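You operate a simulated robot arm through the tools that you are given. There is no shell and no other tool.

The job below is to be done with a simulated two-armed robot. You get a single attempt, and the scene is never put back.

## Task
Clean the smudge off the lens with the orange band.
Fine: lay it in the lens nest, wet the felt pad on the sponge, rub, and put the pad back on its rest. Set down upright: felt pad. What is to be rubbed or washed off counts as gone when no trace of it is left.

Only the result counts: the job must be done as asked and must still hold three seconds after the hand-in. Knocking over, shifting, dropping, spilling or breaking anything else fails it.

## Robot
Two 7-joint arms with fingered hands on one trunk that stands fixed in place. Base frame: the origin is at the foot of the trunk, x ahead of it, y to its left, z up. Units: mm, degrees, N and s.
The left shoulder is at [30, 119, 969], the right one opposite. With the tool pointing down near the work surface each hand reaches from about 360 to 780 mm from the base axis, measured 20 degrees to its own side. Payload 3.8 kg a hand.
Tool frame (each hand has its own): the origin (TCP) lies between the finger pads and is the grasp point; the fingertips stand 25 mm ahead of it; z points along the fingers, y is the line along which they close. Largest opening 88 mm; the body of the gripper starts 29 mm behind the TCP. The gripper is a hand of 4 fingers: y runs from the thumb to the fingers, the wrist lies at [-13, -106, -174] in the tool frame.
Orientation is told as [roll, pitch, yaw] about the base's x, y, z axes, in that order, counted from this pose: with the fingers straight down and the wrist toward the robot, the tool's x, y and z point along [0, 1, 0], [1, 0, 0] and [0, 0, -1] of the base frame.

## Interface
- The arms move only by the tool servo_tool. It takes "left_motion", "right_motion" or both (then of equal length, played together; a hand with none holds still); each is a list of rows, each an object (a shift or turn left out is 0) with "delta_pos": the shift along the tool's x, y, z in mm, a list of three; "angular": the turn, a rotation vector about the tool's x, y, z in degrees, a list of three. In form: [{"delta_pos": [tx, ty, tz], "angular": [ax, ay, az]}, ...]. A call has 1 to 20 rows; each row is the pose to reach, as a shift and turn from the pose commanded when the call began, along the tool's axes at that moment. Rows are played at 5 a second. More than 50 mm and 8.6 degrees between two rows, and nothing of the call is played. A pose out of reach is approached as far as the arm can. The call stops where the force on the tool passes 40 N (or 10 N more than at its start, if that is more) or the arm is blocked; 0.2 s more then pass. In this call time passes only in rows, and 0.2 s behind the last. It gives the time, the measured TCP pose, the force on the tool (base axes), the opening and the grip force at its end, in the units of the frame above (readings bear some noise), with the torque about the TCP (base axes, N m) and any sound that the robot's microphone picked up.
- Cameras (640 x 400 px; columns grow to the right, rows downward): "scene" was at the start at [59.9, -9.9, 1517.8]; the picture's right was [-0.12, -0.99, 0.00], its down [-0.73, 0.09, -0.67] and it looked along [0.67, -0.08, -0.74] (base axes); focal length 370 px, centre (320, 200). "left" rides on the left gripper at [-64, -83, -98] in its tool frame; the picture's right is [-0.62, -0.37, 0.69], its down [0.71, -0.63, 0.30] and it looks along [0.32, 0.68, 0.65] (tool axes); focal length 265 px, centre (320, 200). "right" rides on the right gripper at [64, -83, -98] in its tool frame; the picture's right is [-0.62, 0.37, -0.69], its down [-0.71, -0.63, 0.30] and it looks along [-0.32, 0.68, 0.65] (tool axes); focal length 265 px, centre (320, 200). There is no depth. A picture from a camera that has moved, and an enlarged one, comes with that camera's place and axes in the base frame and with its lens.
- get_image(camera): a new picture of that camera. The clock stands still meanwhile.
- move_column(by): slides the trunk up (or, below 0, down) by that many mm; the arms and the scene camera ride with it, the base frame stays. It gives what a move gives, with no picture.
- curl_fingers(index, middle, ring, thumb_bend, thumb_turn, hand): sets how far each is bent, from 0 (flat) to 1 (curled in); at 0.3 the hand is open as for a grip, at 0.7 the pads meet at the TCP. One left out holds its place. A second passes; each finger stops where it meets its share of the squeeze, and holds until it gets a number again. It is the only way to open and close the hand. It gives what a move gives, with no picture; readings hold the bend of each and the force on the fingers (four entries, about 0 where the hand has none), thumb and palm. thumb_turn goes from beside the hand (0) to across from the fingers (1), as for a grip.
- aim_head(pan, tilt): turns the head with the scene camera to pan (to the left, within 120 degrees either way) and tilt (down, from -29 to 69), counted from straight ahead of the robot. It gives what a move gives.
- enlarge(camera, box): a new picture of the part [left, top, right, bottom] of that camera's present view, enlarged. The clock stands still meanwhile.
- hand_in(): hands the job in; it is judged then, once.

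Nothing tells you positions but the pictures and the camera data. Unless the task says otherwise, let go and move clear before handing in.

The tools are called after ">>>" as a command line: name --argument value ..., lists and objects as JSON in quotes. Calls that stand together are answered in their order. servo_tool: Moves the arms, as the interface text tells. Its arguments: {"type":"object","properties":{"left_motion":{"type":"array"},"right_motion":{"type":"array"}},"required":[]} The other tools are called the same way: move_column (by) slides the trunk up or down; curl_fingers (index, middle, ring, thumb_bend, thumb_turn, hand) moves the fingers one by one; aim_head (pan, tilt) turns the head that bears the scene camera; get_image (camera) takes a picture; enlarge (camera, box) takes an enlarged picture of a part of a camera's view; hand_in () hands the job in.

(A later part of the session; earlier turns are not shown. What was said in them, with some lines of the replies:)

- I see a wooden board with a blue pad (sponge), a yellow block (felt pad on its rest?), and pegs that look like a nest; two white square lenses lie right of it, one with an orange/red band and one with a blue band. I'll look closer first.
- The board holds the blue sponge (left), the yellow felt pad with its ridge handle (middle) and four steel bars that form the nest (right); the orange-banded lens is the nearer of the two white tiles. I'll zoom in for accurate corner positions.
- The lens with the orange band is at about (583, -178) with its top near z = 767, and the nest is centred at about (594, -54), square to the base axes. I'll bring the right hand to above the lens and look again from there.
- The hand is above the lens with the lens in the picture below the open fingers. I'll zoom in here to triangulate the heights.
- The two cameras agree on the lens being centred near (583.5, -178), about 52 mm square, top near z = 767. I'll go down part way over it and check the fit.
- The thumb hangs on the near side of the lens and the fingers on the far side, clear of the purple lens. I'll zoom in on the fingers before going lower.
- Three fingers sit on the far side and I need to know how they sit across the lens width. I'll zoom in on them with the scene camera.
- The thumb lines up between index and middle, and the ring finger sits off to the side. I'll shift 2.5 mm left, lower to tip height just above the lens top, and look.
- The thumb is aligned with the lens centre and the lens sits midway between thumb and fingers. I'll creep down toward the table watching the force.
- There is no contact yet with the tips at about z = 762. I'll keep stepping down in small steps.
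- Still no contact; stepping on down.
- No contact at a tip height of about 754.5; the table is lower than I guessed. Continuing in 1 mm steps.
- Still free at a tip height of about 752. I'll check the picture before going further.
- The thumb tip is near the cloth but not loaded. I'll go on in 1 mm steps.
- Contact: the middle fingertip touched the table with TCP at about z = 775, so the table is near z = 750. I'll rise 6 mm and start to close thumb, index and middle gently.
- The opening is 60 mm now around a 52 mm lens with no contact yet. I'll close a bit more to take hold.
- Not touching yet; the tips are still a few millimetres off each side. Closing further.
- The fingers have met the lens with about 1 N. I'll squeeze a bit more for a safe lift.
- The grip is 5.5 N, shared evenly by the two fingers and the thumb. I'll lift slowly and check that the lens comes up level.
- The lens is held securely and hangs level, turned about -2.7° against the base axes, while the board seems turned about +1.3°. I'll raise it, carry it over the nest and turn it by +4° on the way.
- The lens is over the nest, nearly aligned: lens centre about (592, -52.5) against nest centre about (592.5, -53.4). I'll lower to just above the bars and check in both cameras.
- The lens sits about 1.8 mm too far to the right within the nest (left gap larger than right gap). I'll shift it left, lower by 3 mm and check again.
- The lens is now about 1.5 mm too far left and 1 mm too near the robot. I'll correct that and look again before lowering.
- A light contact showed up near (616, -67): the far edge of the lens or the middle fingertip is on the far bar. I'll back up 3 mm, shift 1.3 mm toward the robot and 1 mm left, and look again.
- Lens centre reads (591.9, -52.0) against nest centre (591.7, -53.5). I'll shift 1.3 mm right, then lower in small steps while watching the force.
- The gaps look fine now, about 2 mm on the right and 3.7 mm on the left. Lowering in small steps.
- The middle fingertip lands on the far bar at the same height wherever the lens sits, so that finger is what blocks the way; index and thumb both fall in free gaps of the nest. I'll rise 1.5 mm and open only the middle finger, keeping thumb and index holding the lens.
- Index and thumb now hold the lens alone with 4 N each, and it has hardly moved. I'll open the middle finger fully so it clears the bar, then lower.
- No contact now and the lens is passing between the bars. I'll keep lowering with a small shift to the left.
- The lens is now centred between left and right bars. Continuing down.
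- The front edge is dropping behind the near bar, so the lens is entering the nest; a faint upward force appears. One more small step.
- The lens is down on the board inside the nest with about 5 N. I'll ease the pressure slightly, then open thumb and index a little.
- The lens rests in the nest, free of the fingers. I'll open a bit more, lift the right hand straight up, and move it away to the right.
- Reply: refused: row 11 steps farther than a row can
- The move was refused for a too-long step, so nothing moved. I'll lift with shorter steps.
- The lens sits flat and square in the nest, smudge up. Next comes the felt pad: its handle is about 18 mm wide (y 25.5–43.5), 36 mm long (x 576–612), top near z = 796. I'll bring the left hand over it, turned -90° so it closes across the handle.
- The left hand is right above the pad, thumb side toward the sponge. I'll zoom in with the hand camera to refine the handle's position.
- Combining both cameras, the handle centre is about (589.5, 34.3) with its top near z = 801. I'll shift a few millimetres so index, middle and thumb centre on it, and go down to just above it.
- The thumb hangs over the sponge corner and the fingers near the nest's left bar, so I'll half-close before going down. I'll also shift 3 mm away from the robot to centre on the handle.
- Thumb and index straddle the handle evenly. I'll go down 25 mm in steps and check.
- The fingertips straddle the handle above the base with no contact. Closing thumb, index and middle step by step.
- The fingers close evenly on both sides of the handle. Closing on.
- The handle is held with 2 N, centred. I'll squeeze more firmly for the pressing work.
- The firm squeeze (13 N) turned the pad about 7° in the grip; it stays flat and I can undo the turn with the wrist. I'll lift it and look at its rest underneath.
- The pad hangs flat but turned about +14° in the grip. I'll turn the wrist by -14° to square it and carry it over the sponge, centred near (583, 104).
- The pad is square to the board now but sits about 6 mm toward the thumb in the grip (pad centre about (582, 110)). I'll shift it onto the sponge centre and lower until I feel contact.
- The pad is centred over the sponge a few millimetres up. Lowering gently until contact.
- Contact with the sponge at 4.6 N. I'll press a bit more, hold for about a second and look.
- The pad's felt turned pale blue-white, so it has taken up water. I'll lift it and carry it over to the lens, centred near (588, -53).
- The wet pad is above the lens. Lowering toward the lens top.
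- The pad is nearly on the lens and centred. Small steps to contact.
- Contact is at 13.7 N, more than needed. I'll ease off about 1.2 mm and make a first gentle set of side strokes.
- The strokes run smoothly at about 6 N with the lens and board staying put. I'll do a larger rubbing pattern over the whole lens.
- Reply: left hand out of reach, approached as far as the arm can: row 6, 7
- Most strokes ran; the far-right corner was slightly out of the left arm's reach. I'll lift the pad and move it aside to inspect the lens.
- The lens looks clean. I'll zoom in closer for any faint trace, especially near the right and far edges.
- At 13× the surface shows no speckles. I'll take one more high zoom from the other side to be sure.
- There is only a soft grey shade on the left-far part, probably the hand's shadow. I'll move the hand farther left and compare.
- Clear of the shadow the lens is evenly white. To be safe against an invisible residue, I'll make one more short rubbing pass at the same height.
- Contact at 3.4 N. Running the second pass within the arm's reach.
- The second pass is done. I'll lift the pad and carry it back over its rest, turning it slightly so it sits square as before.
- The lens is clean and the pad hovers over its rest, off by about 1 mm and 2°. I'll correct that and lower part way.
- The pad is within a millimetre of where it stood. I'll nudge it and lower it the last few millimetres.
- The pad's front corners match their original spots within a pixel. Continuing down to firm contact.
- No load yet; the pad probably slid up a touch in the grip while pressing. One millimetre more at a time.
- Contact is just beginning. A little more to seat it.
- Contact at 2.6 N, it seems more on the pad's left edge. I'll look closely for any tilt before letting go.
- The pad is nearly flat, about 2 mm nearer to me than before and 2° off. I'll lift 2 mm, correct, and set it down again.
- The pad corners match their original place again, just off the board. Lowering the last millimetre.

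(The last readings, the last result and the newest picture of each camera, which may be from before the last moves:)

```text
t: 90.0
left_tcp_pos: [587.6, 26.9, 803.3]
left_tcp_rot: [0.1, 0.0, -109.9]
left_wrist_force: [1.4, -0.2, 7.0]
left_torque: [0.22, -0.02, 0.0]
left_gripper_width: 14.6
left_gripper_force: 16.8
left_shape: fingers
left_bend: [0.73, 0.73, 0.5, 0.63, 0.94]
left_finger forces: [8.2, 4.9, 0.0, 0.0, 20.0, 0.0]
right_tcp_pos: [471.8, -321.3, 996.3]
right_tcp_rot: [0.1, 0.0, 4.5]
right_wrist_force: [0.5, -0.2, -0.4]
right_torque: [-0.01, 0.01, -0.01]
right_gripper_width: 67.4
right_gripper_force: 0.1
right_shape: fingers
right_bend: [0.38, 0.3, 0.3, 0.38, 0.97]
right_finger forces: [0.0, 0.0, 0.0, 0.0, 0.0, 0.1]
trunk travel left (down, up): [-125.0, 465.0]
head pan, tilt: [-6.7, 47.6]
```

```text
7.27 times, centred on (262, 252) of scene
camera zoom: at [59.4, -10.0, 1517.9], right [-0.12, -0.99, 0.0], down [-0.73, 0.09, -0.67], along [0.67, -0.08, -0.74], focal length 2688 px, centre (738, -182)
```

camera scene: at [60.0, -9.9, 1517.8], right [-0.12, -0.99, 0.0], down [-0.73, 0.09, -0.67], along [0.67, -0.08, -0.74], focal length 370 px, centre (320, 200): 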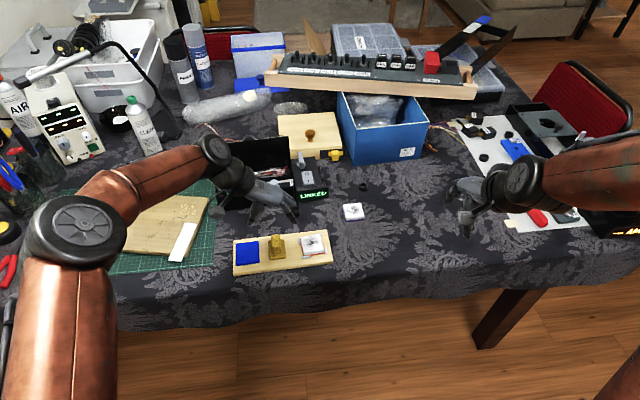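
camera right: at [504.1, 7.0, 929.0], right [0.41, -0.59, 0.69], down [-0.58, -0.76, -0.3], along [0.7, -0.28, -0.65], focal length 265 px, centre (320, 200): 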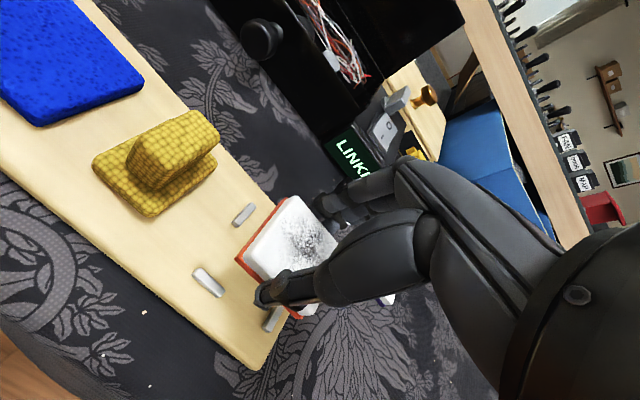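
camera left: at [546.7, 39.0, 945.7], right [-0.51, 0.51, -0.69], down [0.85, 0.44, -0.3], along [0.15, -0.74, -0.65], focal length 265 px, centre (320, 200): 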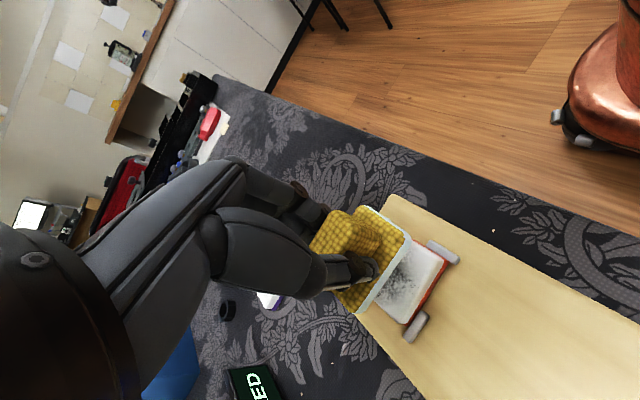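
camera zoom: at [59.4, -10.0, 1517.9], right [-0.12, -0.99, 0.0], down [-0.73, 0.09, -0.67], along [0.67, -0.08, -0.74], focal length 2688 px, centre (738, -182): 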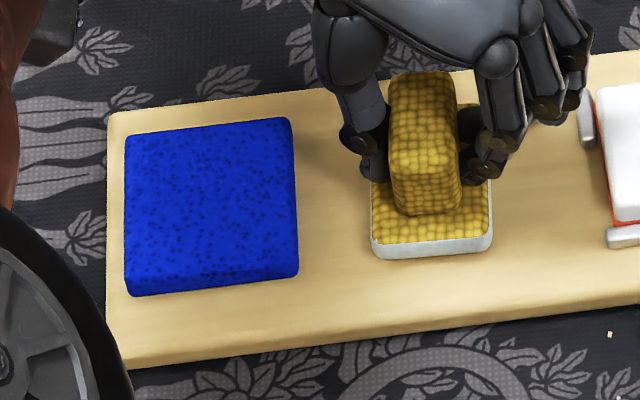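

Seated with 7 N, carried by the thumb side. The left elbow has come into the scene view, so I'll check the overall posture before releasing.

>>> get_image --camera "scene"

>>> servo_tool --left_motion '[{"delta_pos": [0, 0, -0.5]}, {"delta_pos": [0, 0, -0.8]}, {"delta_pos": [0, 0, -0.8]}]'

```text
taken
camera scene: at [59.4, -10.0, 1517.9], right [-0.12, -0.99, 0.0], down [-0.73, 0.09, -0.67], along [0.67, -0.08, -0.74], focal length 370 px, centre (320, 200)
```

scene: 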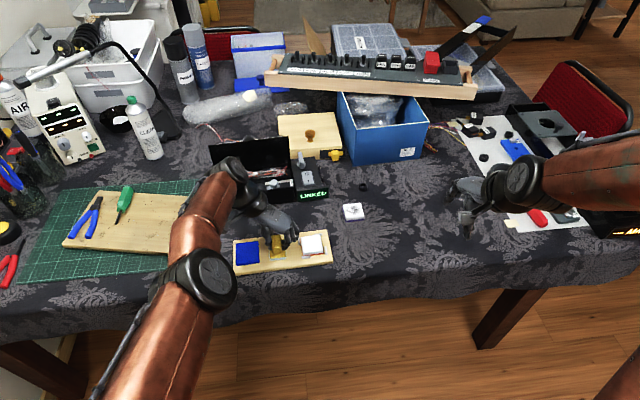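

```text
t: 90.8
left_tcp_pos: [587.1, 25.9, 802.9]
left_tcp_rot: [-0.1, 0.0, -109.9]
left_wrist_force: [-0.1, -0.2, 5.8]
left_torque: [0.18, 0.0, -0.01]
left_gripper_width: 14.8
left_gripper_force: 16.1
left_shape: fingers
left_bend: [0.73, 0.73, 0.5, 0.63, 0.94]
left_finger forces: [8.1, 4.7, 0.1, 0.0, 18.9, 0.0]
right_tcp_pos: [472.4, -322.9, 997.1]
right_tcp_rot: [0.1, 0.0, 4.5]
right_wrist_force: [-0.7, 0.1, -0.2]
right_torque: [-0.01, -0.03, 0.0]
right_gripper_width: 67.3
right_gripper_force: 0.0
right_shape: fingers
right_bend: [0.38, 0.3, 0.3, 0.38, 0.97]
right_finger forces: [0.0, 0.0, 0.0, 0.1, 0.0, 0.0]
trunk travel left (down, up): [-125.0, 465.0]
head pan, tilt: [-6.7, 47.6]
```

The posture is fine; the elbow is well above the table. I'll unload the thumb a bit more before opening.

>>> servo_tool --left_motion '[{"delta_pos": [0, 0, -0.5]}, {"delta_pos": [0, 0, -0.7]}, {"delta_pos": [0, 0, -0.7]}]'

```text
t: 91.6
left_tcp_pos: [589.0, 25.3, 805.0]
left_tcp_rot: [0.0, 0.0, -109.9]
left_wrist_force: [-0.3, 0.2, -0.8]
left_torque: [0.03, 0.03, 0.01]
left_gripper_width: 14.8
left_gripper_force: 14.0
left_shape: fingers
left_bend: [0.73, 0.73, 0.5, 0.63, 0.94]
left_finger forces: [8.3, 4.8, 0.0, 0.1, 13.4, 0.0]
right_tcp_pos: [473.1, -322.2, 996.0]
right_tcp_rot: [0.0, 0.0, 4.5]
right_wrist_force: [0.4, -0.5, 0.0]
right_torque: [-0.01, 0.0, 0.0]
right_gripper_width: 67.3
right_gripper_force: 0.0
right_shape: fingers
right_bend: [0.38, 0.3, 0.3, 0.38, 0.97]
right_finger forces: [0.0, 0.0, 0.0, 0.0, 0.1, 0.1]
trunk travel left (down, up): [-125.0, 465.0]
head pan, tilt: [-6.7, 47.6]
```

The load is near zero, the pad sits practically on the board. I'll loosen the grip in steps.

>>> curl_fingers --hand "left" --index 0.68 --middle 0.68 --thumb_bend 0.64

>>> enlarge --camera "scene" --box '[225, 225, 300, 280]'

```text
t: 92.6
left_tcp_pos: [588.3, 25.5, 804.4]
left_tcp_rot: [0.0, 0.0, -109.9]
left_wrist_force: [-0.2, 0.6, 2.0]
left_torque: [0.02, 0.0, 0.01]
left_gripper_width: 16.3
left_gripper_force: 3.8
left_shape: fingers
left_bend: [0.65, 0.67, 0.5, 0.6, 0.96]
left_finger forces: [2.7, 0.9, 0.0, 0.0, 3.9, 0.0]
right_tcp_pos: [471.7, -321.3, 996.1]
right_tcp_rot: [-0.1, 0.0, 4.5]
right_wrist_force: [0.1, 0.1, -0.5]
right_torque: [-0.03, 0.04, 0.0]
right_gripper_width: 67.4
right_gripper_force: 0.1
right_shape: fingers
right_bend: [0.38, 0.3, 0.3, 0.38, 0.97]
right_finger forces: [0.0, 0.0, 0.0, 0.0, 0.1, 0.0]
trunk travel left (down, up): [-125.0, 465.0]
head pan, tilt: [-6.7, 47.6]
```

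```text
7.27 times, centred on (262, 252) of scene
camera zoom: at [59.9, -9.9, 1517.8], right [-0.12, -0.99, 0.0], down [-0.73, 0.09, -0.67], along [0.67, -0.08, -0.74], focal length 2688 px, centre (738, -182)
```

zoom: 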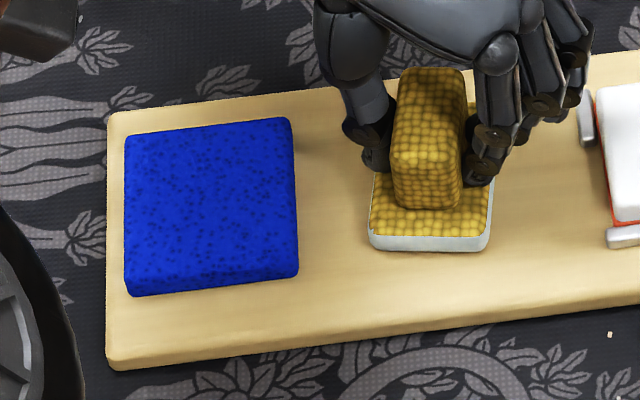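

Loosening let the pad turn about -7° in the fingers, as their springiness relaxed. I'll turn the wrist back +7° with the light grip to square the pad again.

>>> servo_tool --left_motion '[{"delta_pos": [-0.1, -0.3, -0.3], "angular": [0, 0, -2.5]}, {"delta_pos": [-0.2, -0.6, -0.3], "angular": [0, 0, -5]}, {"delta_pos": [-0.3, -0.9, -0.3], "angular": [0, 0, -7]}, {"delta_pos": [-0.3, -0.9, -0.3], "angular": [0, 0, -7]}]'

>>> enlarge --camera "scene" --box '[225, 225, 300, 280]'

```text
t: 93.6
left_tcp_pos: [588.7, 26.3, 804.1]
left_tcp_rot: [0.0, 0.0, -102.8]
left_wrist_force: [-0.7, -0.7, 0.8]
left_torque: [-0.03, -0.02, -0.02]
left_gripper_width: 16.3
left_gripper_force: 3.6
left_shape: fingers
left_bend: [0.65, 0.67, 0.5, 0.59, 0.97]
left_finger forces: [2.2, 1.7, 0.0, 0.0, 3.6, 0.1]
right_tcp_pos: [471.9, -320.9, 996.5]
right_tcp_rot: [0.1, -0.1, 4.6]
right_wrist_force: [0.4, -0.1, 0.3]
right_torque: [0.01, 0.06, -0.02]
right_gripper_width: 67.5
right_gripper_force: 0.0
right_shape: fingers
right_bend: [0.38, 0.3, 0.3, 0.38, 0.97]
right_finger forces: [0.1, 0.0, 0.0, 0.0, 0.0, 0.0]
trunk travel left (down, up): [-125.0, 465.0]
head pan, tilt: [-6.7, 47.6]
```

```text
7.27 times, centred on (262, 252) of scene
camera zoom: at [59.9, -10.0, 1517.8], right [-0.12, -0.99, 0.0], down [-0.73, 0.09, -0.67], along [0.67, -0.08, -0.74], focal length 2688 px, centre (738, -182)
```

zoom: 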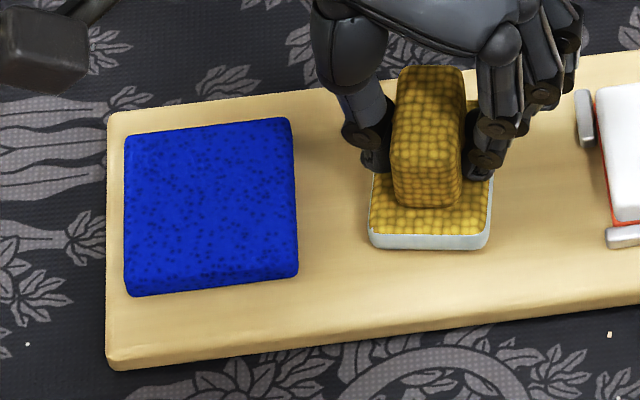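

The pad stays on the board by friction while the hand turned. I'll lift it 1.5 mm with the light grip, turn +7.5° with a small shift, and check.

>>> servo_tool --left_motion '[{"delta_pos": [0, 0, -1]}, {"delta_pos": [0, 0, -2.5]}, {"delta_pos": [-0.5, -0.4, -2.5], "angular": [0, 0, -2.5]}, {"delta_pos": [-1, -0.9, -2.5], "angular": [0, 0, -5]}, {"delta_pos": [-1.4, -1.3, -2.5], "angular": [0, 0, -7.5]}, {"delta_pos": [-1.4, -1.3, -2.5], "angular": [0, 0, -7.5]}]'

>>> enlarge --camera "scene" --box '[225, 225, 300, 280]'

```text
t: 95.0
left_tcp_pos: [588.0, 28.3, 806.1]
left_tcp_rot: [0.0, 0.0, -95.4]
left_wrist_force: [-0.4, -0.1, -0.4]
left_torque: [0.02, 0.01, 0.01]
left_gripper_width: 16.3
left_gripper_force: 3.1
left_shape: fingers
left_bend: [0.65, 0.67, 0.5, 0.59, 0.97]
left_finger forces: [2.3, 1.3, 0.1, 0.0, 3.6, 0.0]
right_tcp_pos: [473.0, -320.7, 996.4]
right_tcp_rot: [0.0, -0.1, 4.5]
right_wrist_force: [0.2, 0.5, 0.5]
right_torque: [-0.01, 0.03, 0.02]
right_gripper_width: 67.3
right_gripper_force: 0.0
right_shape: fingers
right_bend: [0.38, 0.3, 0.3, 0.38, 0.97]
right_finger forces: [0.1, 0.1, 0.0, 0.0, 0.0, 0.1]
trunk travel left (down, up): [-125.0, 465.0]
head pan, tilt: [-6.7, 47.6]
```

```text
7.27 times, centred on (262, 252) of scene
camera zoom: at [60.1, -10.0, 1517.8], right [-0.12, -0.99, 0.0], down [-0.73, 0.09, -0.67], along [0.67, -0.08, -0.74], focal length 2688 px, centre (738, -182)
```

zoom: 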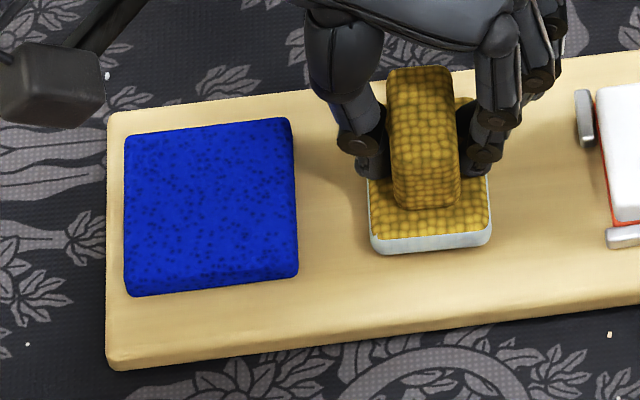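

The pad is square and in place again, about 2 mm up. Lowering it to the board.

>>> servo_tool --left_motion '[{"delta_pos": [-0.2, 0.3, 0.8]}, {"delta_pos": [-0.2, 0.3, 1.6]}, {"delta_pos": [-0.2, 0.3, 2.2]}, {"delta_pos": [-0.2, 0.3, 2.2]}]'

>>> enlarge --camera "scene" --box '[225, 225, 300, 280]'

```text
t: 96.0
left_tcp_pos: [587.0, 28.2, 804.9]
left_tcp_rot: [0.1, -0.1, -95.4]
left_wrist_force: [-0.6, 1.6, 1.1]
left_torque: [-0.02, 0.02, 0.0]
left_gripper_width: 16.5
left_gripper_force: 3.7
left_shape: fingers
left_bend: [0.65, 0.67, 0.5, 0.59, 0.97]
left_finger forces: [2.0, 1.2, 0.0, 0.0, 3.8, 0.0]
right_tcp_pos: [472.1, -320.9, 996.0]
right_tcp_rot: [0.0, 0.1, 4.5]
right_wrist_force: [-0.2, 0.7, 0.2]
right_torque: [0.01, 0.02, 0.0]
right_gripper_width: 67.4
right_gripper_force: 0.0
right_shape: fingers
right_bend: [0.38, 0.3, 0.3, 0.38, 0.97]
right_finger forces: [0.0, 0.0, 0.0, 0.0, 0.0, 0.0]
trunk travel left (down, up): [-125.0, 465.0]
head pan, tilt: [-6.7, 47.6]
```

```text
7.27 times, centred on (262, 252) of scene
camera zoom: at [59.8, -9.9, 1517.8], right [-0.12, -0.99, 0.0], down [-0.73, 0.09, -0.67], along [0.67, -0.08, -0.74], focal length 2688 px, centre (738, -182)
```

zoom: 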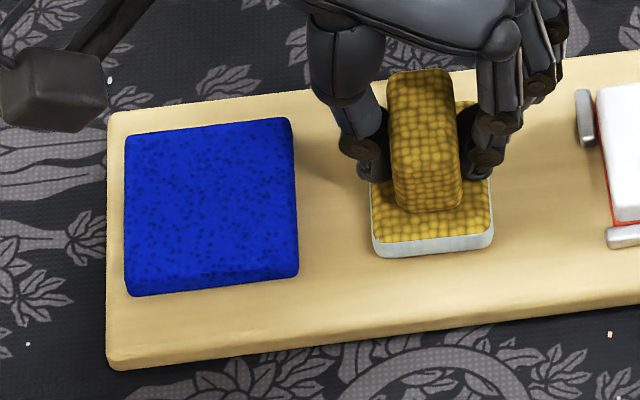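

The pad is down on its rest, corners matching the original picture. I'll open the fingers a little on both sides.

>>> curl_fingers --hand "left" --index 0.62 --middle 0.63 --thumb_bend 0.57

>>> enlarge --camera "scene" --box '[225, 225, 300, 280]'

```text
t: 97.0
left_tcp_pos: [588.3, 28.5, 804.1]
left_tcp_rot: [0.0, 0.1, -95.5]
left_wrist_force: [0.0, -0.4, 0.3]
left_torque: [0.02, -0.04, 0.03]
left_gripper_width: 21.6
left_gripper_force: 0.1
left_shape: fingers
left_bend: [0.62, 0.63, 0.5, 0.56, 0.97]
left_finger forces: [0.0, 0.1, 0.0, 0.0, 0.0, 0.0]
right_tcp_pos: [472.8, -322.4, 996.3]
right_tcp_rot: [-0.1, 0.0, 4.5]
right_wrist_force: [-0.2, 1.2, -0.2]
right_torque: [-0.01, 0.03, -0.01]
right_gripper_width: 67.5
right_gripper_force: 0.1
right_shape: fingers
right_bend: [0.38, 0.3, 0.3, 0.38, 0.97]
right_finger forces: [0.1, 0.0, 0.1, 0.1, 0.0, 0.0]
trunk travel left (down, up): [-125.0, 465.0]
head pan, tilt: [-6.7, 47.6]
```

```text
7.27 times, centred on (262, 252) of scene
camera zoom: at [60.0, -10.0, 1517.8], right [-0.12, -0.99, 0.0], down [-0.73, 0.09, -0.67], along [0.67, -0.08, -0.74], focal length 2688 px, centre (738, -182)
```

zoom: 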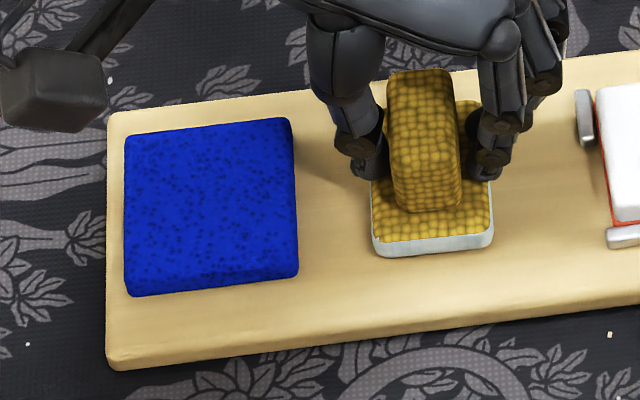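

The pad stands free and unchanged. I'll open further and raise the hand straight up.

>>> curl_fingers --hand "left" --index 0.54 --middle 0.54 --ring 0.48 --thumb_bend 0.48

>>> servo_tool --left_motion '[{"delta_pos": [0, 0, -3]}, {"delta_pos": [0, 0, -8]}, {"delta_pos": [0, 0, -15]}, {"delta_pos": [0, 0, -25]}, {"delta_pos": [0, 0, -38]}, {"delta_pos": [0, 0, -55]}, {"delta_pos": [0, 0, -75]}, {"delta_pos": [0, 0, -95]}, {"delta_pos": [0, 0, -95]}]'

>>> enlarge --camera "scene" --box '[225, 225, 300, 280]'

>>> get_image --camera "scene"

```text
t: 98.0
left_tcp_pos: [587.7, 28.6, 804.6]
left_tcp_rot: [0.0, 0.0, -95.5]
left_wrist_force: [0.5, 0.8, -0.6]
left_torque: [0.04, -0.05, 0.0]
left_gripper_width: 38.9
left_gripper_force: 0.0
left_shape: fingers
left_bend: [0.54, 0.54, 0.48, 0.48, 0.97]
left_finger forces: [0.1, 0.0, 0.0, 0.0, 0.0, 0.1]
right_tcp_pos: [473.1, -321.7, 996.3]
right_tcp_rot: [0.0, 0.0, 4.5]
right_wrist_force: [0.0, 0.0, 0.1]
right_torque: [-0.03, 0.0, 0.0]
right_gripper_width: 67.2
right_gripper_force: 0.2
right_shape: fingers
right_bend: [0.38, 0.3, 0.3, 0.38, 0.97]
right_finger forces: [0.1, 0.0, 0.0, 0.0, 0.0, 0.0]
trunk travel left (down, up): [-125.0, 465.0]
head pan, tilt: [-6.7, 47.6]
```

```text
t: 100.0
left_tcp_pos: [585.3, 27.5, 900.0]
left_tcp_rot: [0.0, 0.0, -95.5]
left_wrist_force: [0.4, 0.4, 0.0]
left_torque: [0.0, 0.04, -0.03]
left_gripper_width: 38.8
left_gripper_force: 0.1
left_shape: fingers
left_bend: [0.54, 0.54, 0.48, 0.48, 0.97]
left_finger forces: [0.1, 0.0, 0.0, 0.0, 0.0, 0.0]
right_tcp_pos: [473.1, -321.3, 996.7]
right_tcp_rot: [0.0, 0.0, 4.5]
right_wrist_force: [-0.1, 0.4, -0.2]
right_torque: [0.02, 0.03, -0.03]
right_gripper_width: 67.1
right_gripper_force: 0.0
right_shape: fingers
right_bend: [0.38, 0.3, 0.3, 0.38, 0.97]
right_finger forces: [0.0, 0.0, 0.0, 0.0, 0.1, 0.0]
trunk travel left (down, up): [-125.0, 465.0]
head pan, tilt: [-6.7, 47.6]
```

```text
7.27 times, centred on (262, 252) of scene
camera zoom: at [60.1, -9.9, 1517.8], right [-0.12, -0.99, 0.0], down [-0.73, 0.09, -0.67], along [0.67, -0.08, -0.74], focal length 2688 px, centre (738, -182)
```

zoom: 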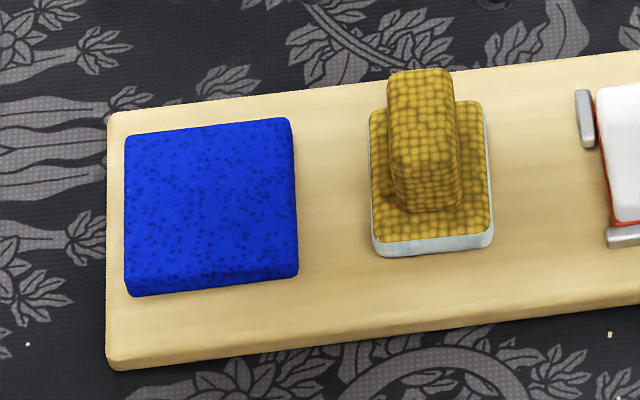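

```text
taken
camera scene: at [60.1, -9.9, 1517.8], right [-0.12, -0.99, 0.0], down [-0.73, 0.09, -0.67], along [0.67, -0.08, -0.74], focal length 370 px, centre (320, 200)
```

scene: 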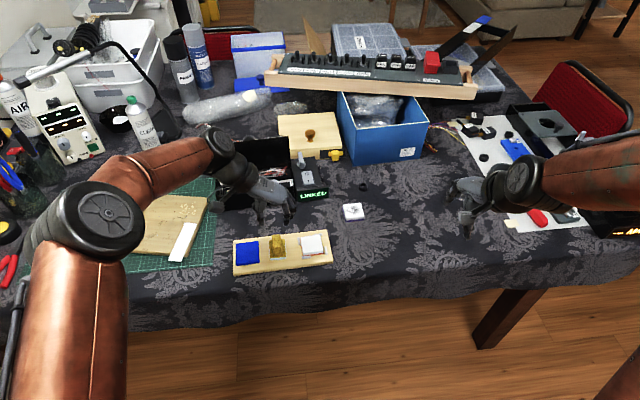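

The pad is back upright on its rest, matching its original picture. I'll retreat the left hand up and away to its starting area and do a final inspection.

>>> servo_tool --left_motion '[{"delta_pos": [0, -5, -20], "angular": [0, 0, -5]}, {"delta_pos": [-3, -15, -40], "angular": [0, 0, -13]}, {"delta_pos": [-6, -28, -60], "angular": [0, 0, -21]}, {"delta_pos": [-9, -42, -80], "angular": [0, 0, -29]}, {"delta_pos": [-12, -56, -100], "angular": [0, 0, -37]}, {"delta_pos": [-15, -70, -118], "angular": [0, 0, -45]}, {"delta_pos": [-19, -85, -135], "angular": [0, 0, -53]}, {"delta_pos": [-22, -100, -150], "angular": [0, 0, -61]}, {"delta_pos": [-26, -115, -163], "angular": [0, 0, -69]}, {"delta_pos": [-29, -130, -175], "angular": [0, 0, -77]}, {"delta_pos": [-32, -144, -185], "angular": [0, 0, -85]}, {"delta_pos": [-35, -154, -192], "angular": [0, 0, -93]}, {"delta_pos": [-35, -154, -192], "angular": [0, 0, -95]}]'

>>> get_image --camera "scene"

>>> enlarge --camera "scene" --box '[220, 170, 400, 285]'

>>> enlarge --camera "scene" --box '[300, 228, 340, 260]'

>>> enlarge --camera "right" --box '[45, 5, 140, 72]'

```text
t: 102.8
left_tcp_pos: [568.2, 183.9, 1091.3]
left_tcp_rot: [0.1, 0.0, -0.2]
left_wrist_force: [0.9, -0.8, -0.2]
left_torque: [-0.01, -0.02, 0.0]
left_gripper_width: 38.8
left_gripper_force: 0.0
left_shape: fingers
left_bend: [0.54, 0.54, 0.48, 0.48, 0.97]
left_finger forces: [0.0, 0.0, 0.0, 0.1, 0.0, 0.1]
right_tcp_pos: [471.3, -321.4, 996.9]
right_tcp_rot: [0.0, 0.1, 4.5]
right_wrist_force: [0.0, -0.3, -0.2]
right_torque: [-0.01, -0.03, 0.0]
right_gripper_width: 67.5
right_gripper_force: 0.0
right_shape: fingers
right_bend: [0.38, 0.3, 0.3, 0.38, 0.97]
right_finger forces: [0.0, 0.1, 0.0, 0.0, 0.0, 0.0]
trunk travel left (down, up): [-125.0, 465.0]
head pan, tilt: [-6.7, 47.6]
```

```text
taken
camera scene: at [60.1, -9.9, 1517.8], right [-0.12, -0.99, 0.0], down [-0.73, 0.09, -0.67], along [0.67, -0.08, -0.74], focal length 370 px, centre (320, 200)
```

scene: 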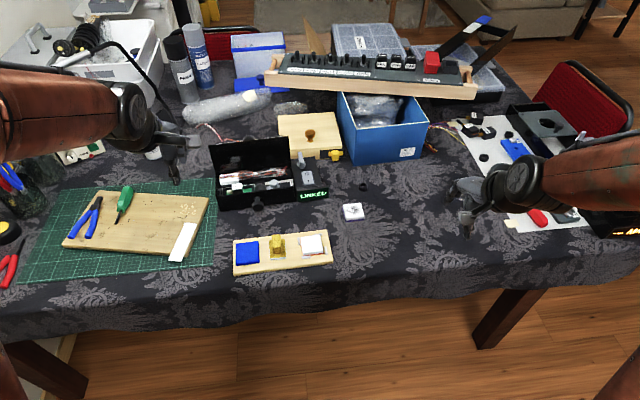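

```text
3.48 times, centred on (310, 228) of scene
camera zoom: at [60.1, -9.9, 1517.8], right [-0.12, -0.99, 0.0], down [-0.73, 0.09, -0.67], along [0.67, -0.08, -0.74], focal length 1286 px, centre (355, 104)
```

zoom: 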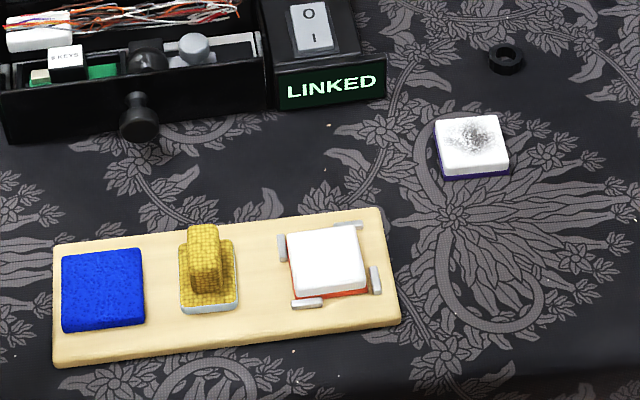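

```text
12.50 times, centred on (320, 244) of scene
camera zoom: at [60.1, -9.9, 1517.8], right [-0.12, -0.99, 0.0], down [-0.73, 0.09, -0.67], along [0.67, -0.08, -0.74], focal length 4621 px, centre (320, -350)
```

zoom: 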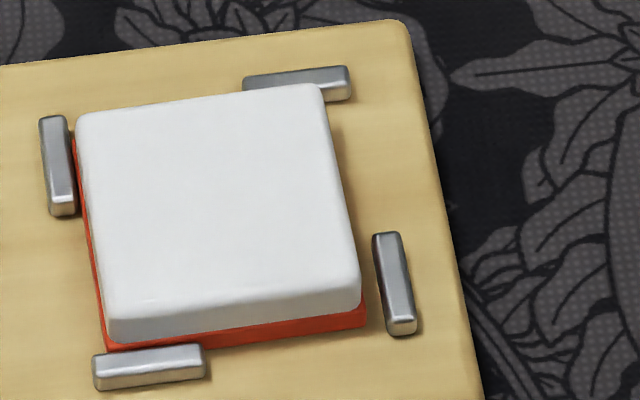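

```text
5.97 times, centred on (92, 38) of right
camera zoom: at [384.9, -263.7, 1094.6], right [0.42, -0.59, 0.69], down [-0.57, -0.76, -0.3], along [0.71, -0.27, -0.65], focal length 1584 px, centre (1678, 1164)
```

zoom: 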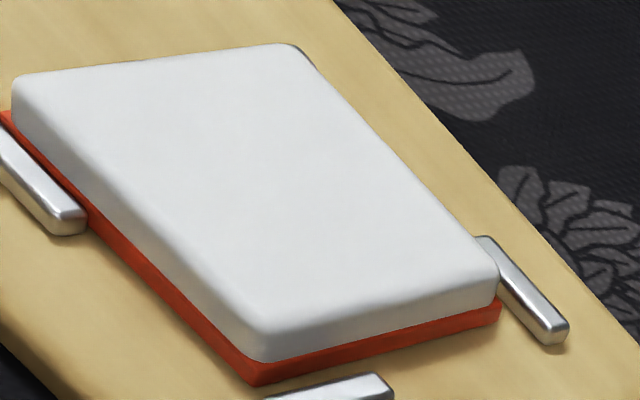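

The orange-banded lens lies in the nest with no smudge showing, and the felt pad is upright on its rest. The board, the sponge and the purple lens look unmoved, and both hands are clear, so I'm handing in.

>>> hand_in

```text
The job is handed in.
```

The lens with the orange band is clean: I saw no trace of the smudge in close-ups from two cameras, and I handed the job in. I have no result from the judging yet.

- **Lens:** it is lying flat in the nest and touching, or nearly touching, the left bar.
- **Felt pad:** I wet it on the sponge, rubbed the lens in two passes, and set it back upright on its rest. It stands within about a millimetre of where it started.
- **Everything else:** the board, the sponge and the purple-banded lens look unmoved in the final picture. Both hands are empty and clear of the table.
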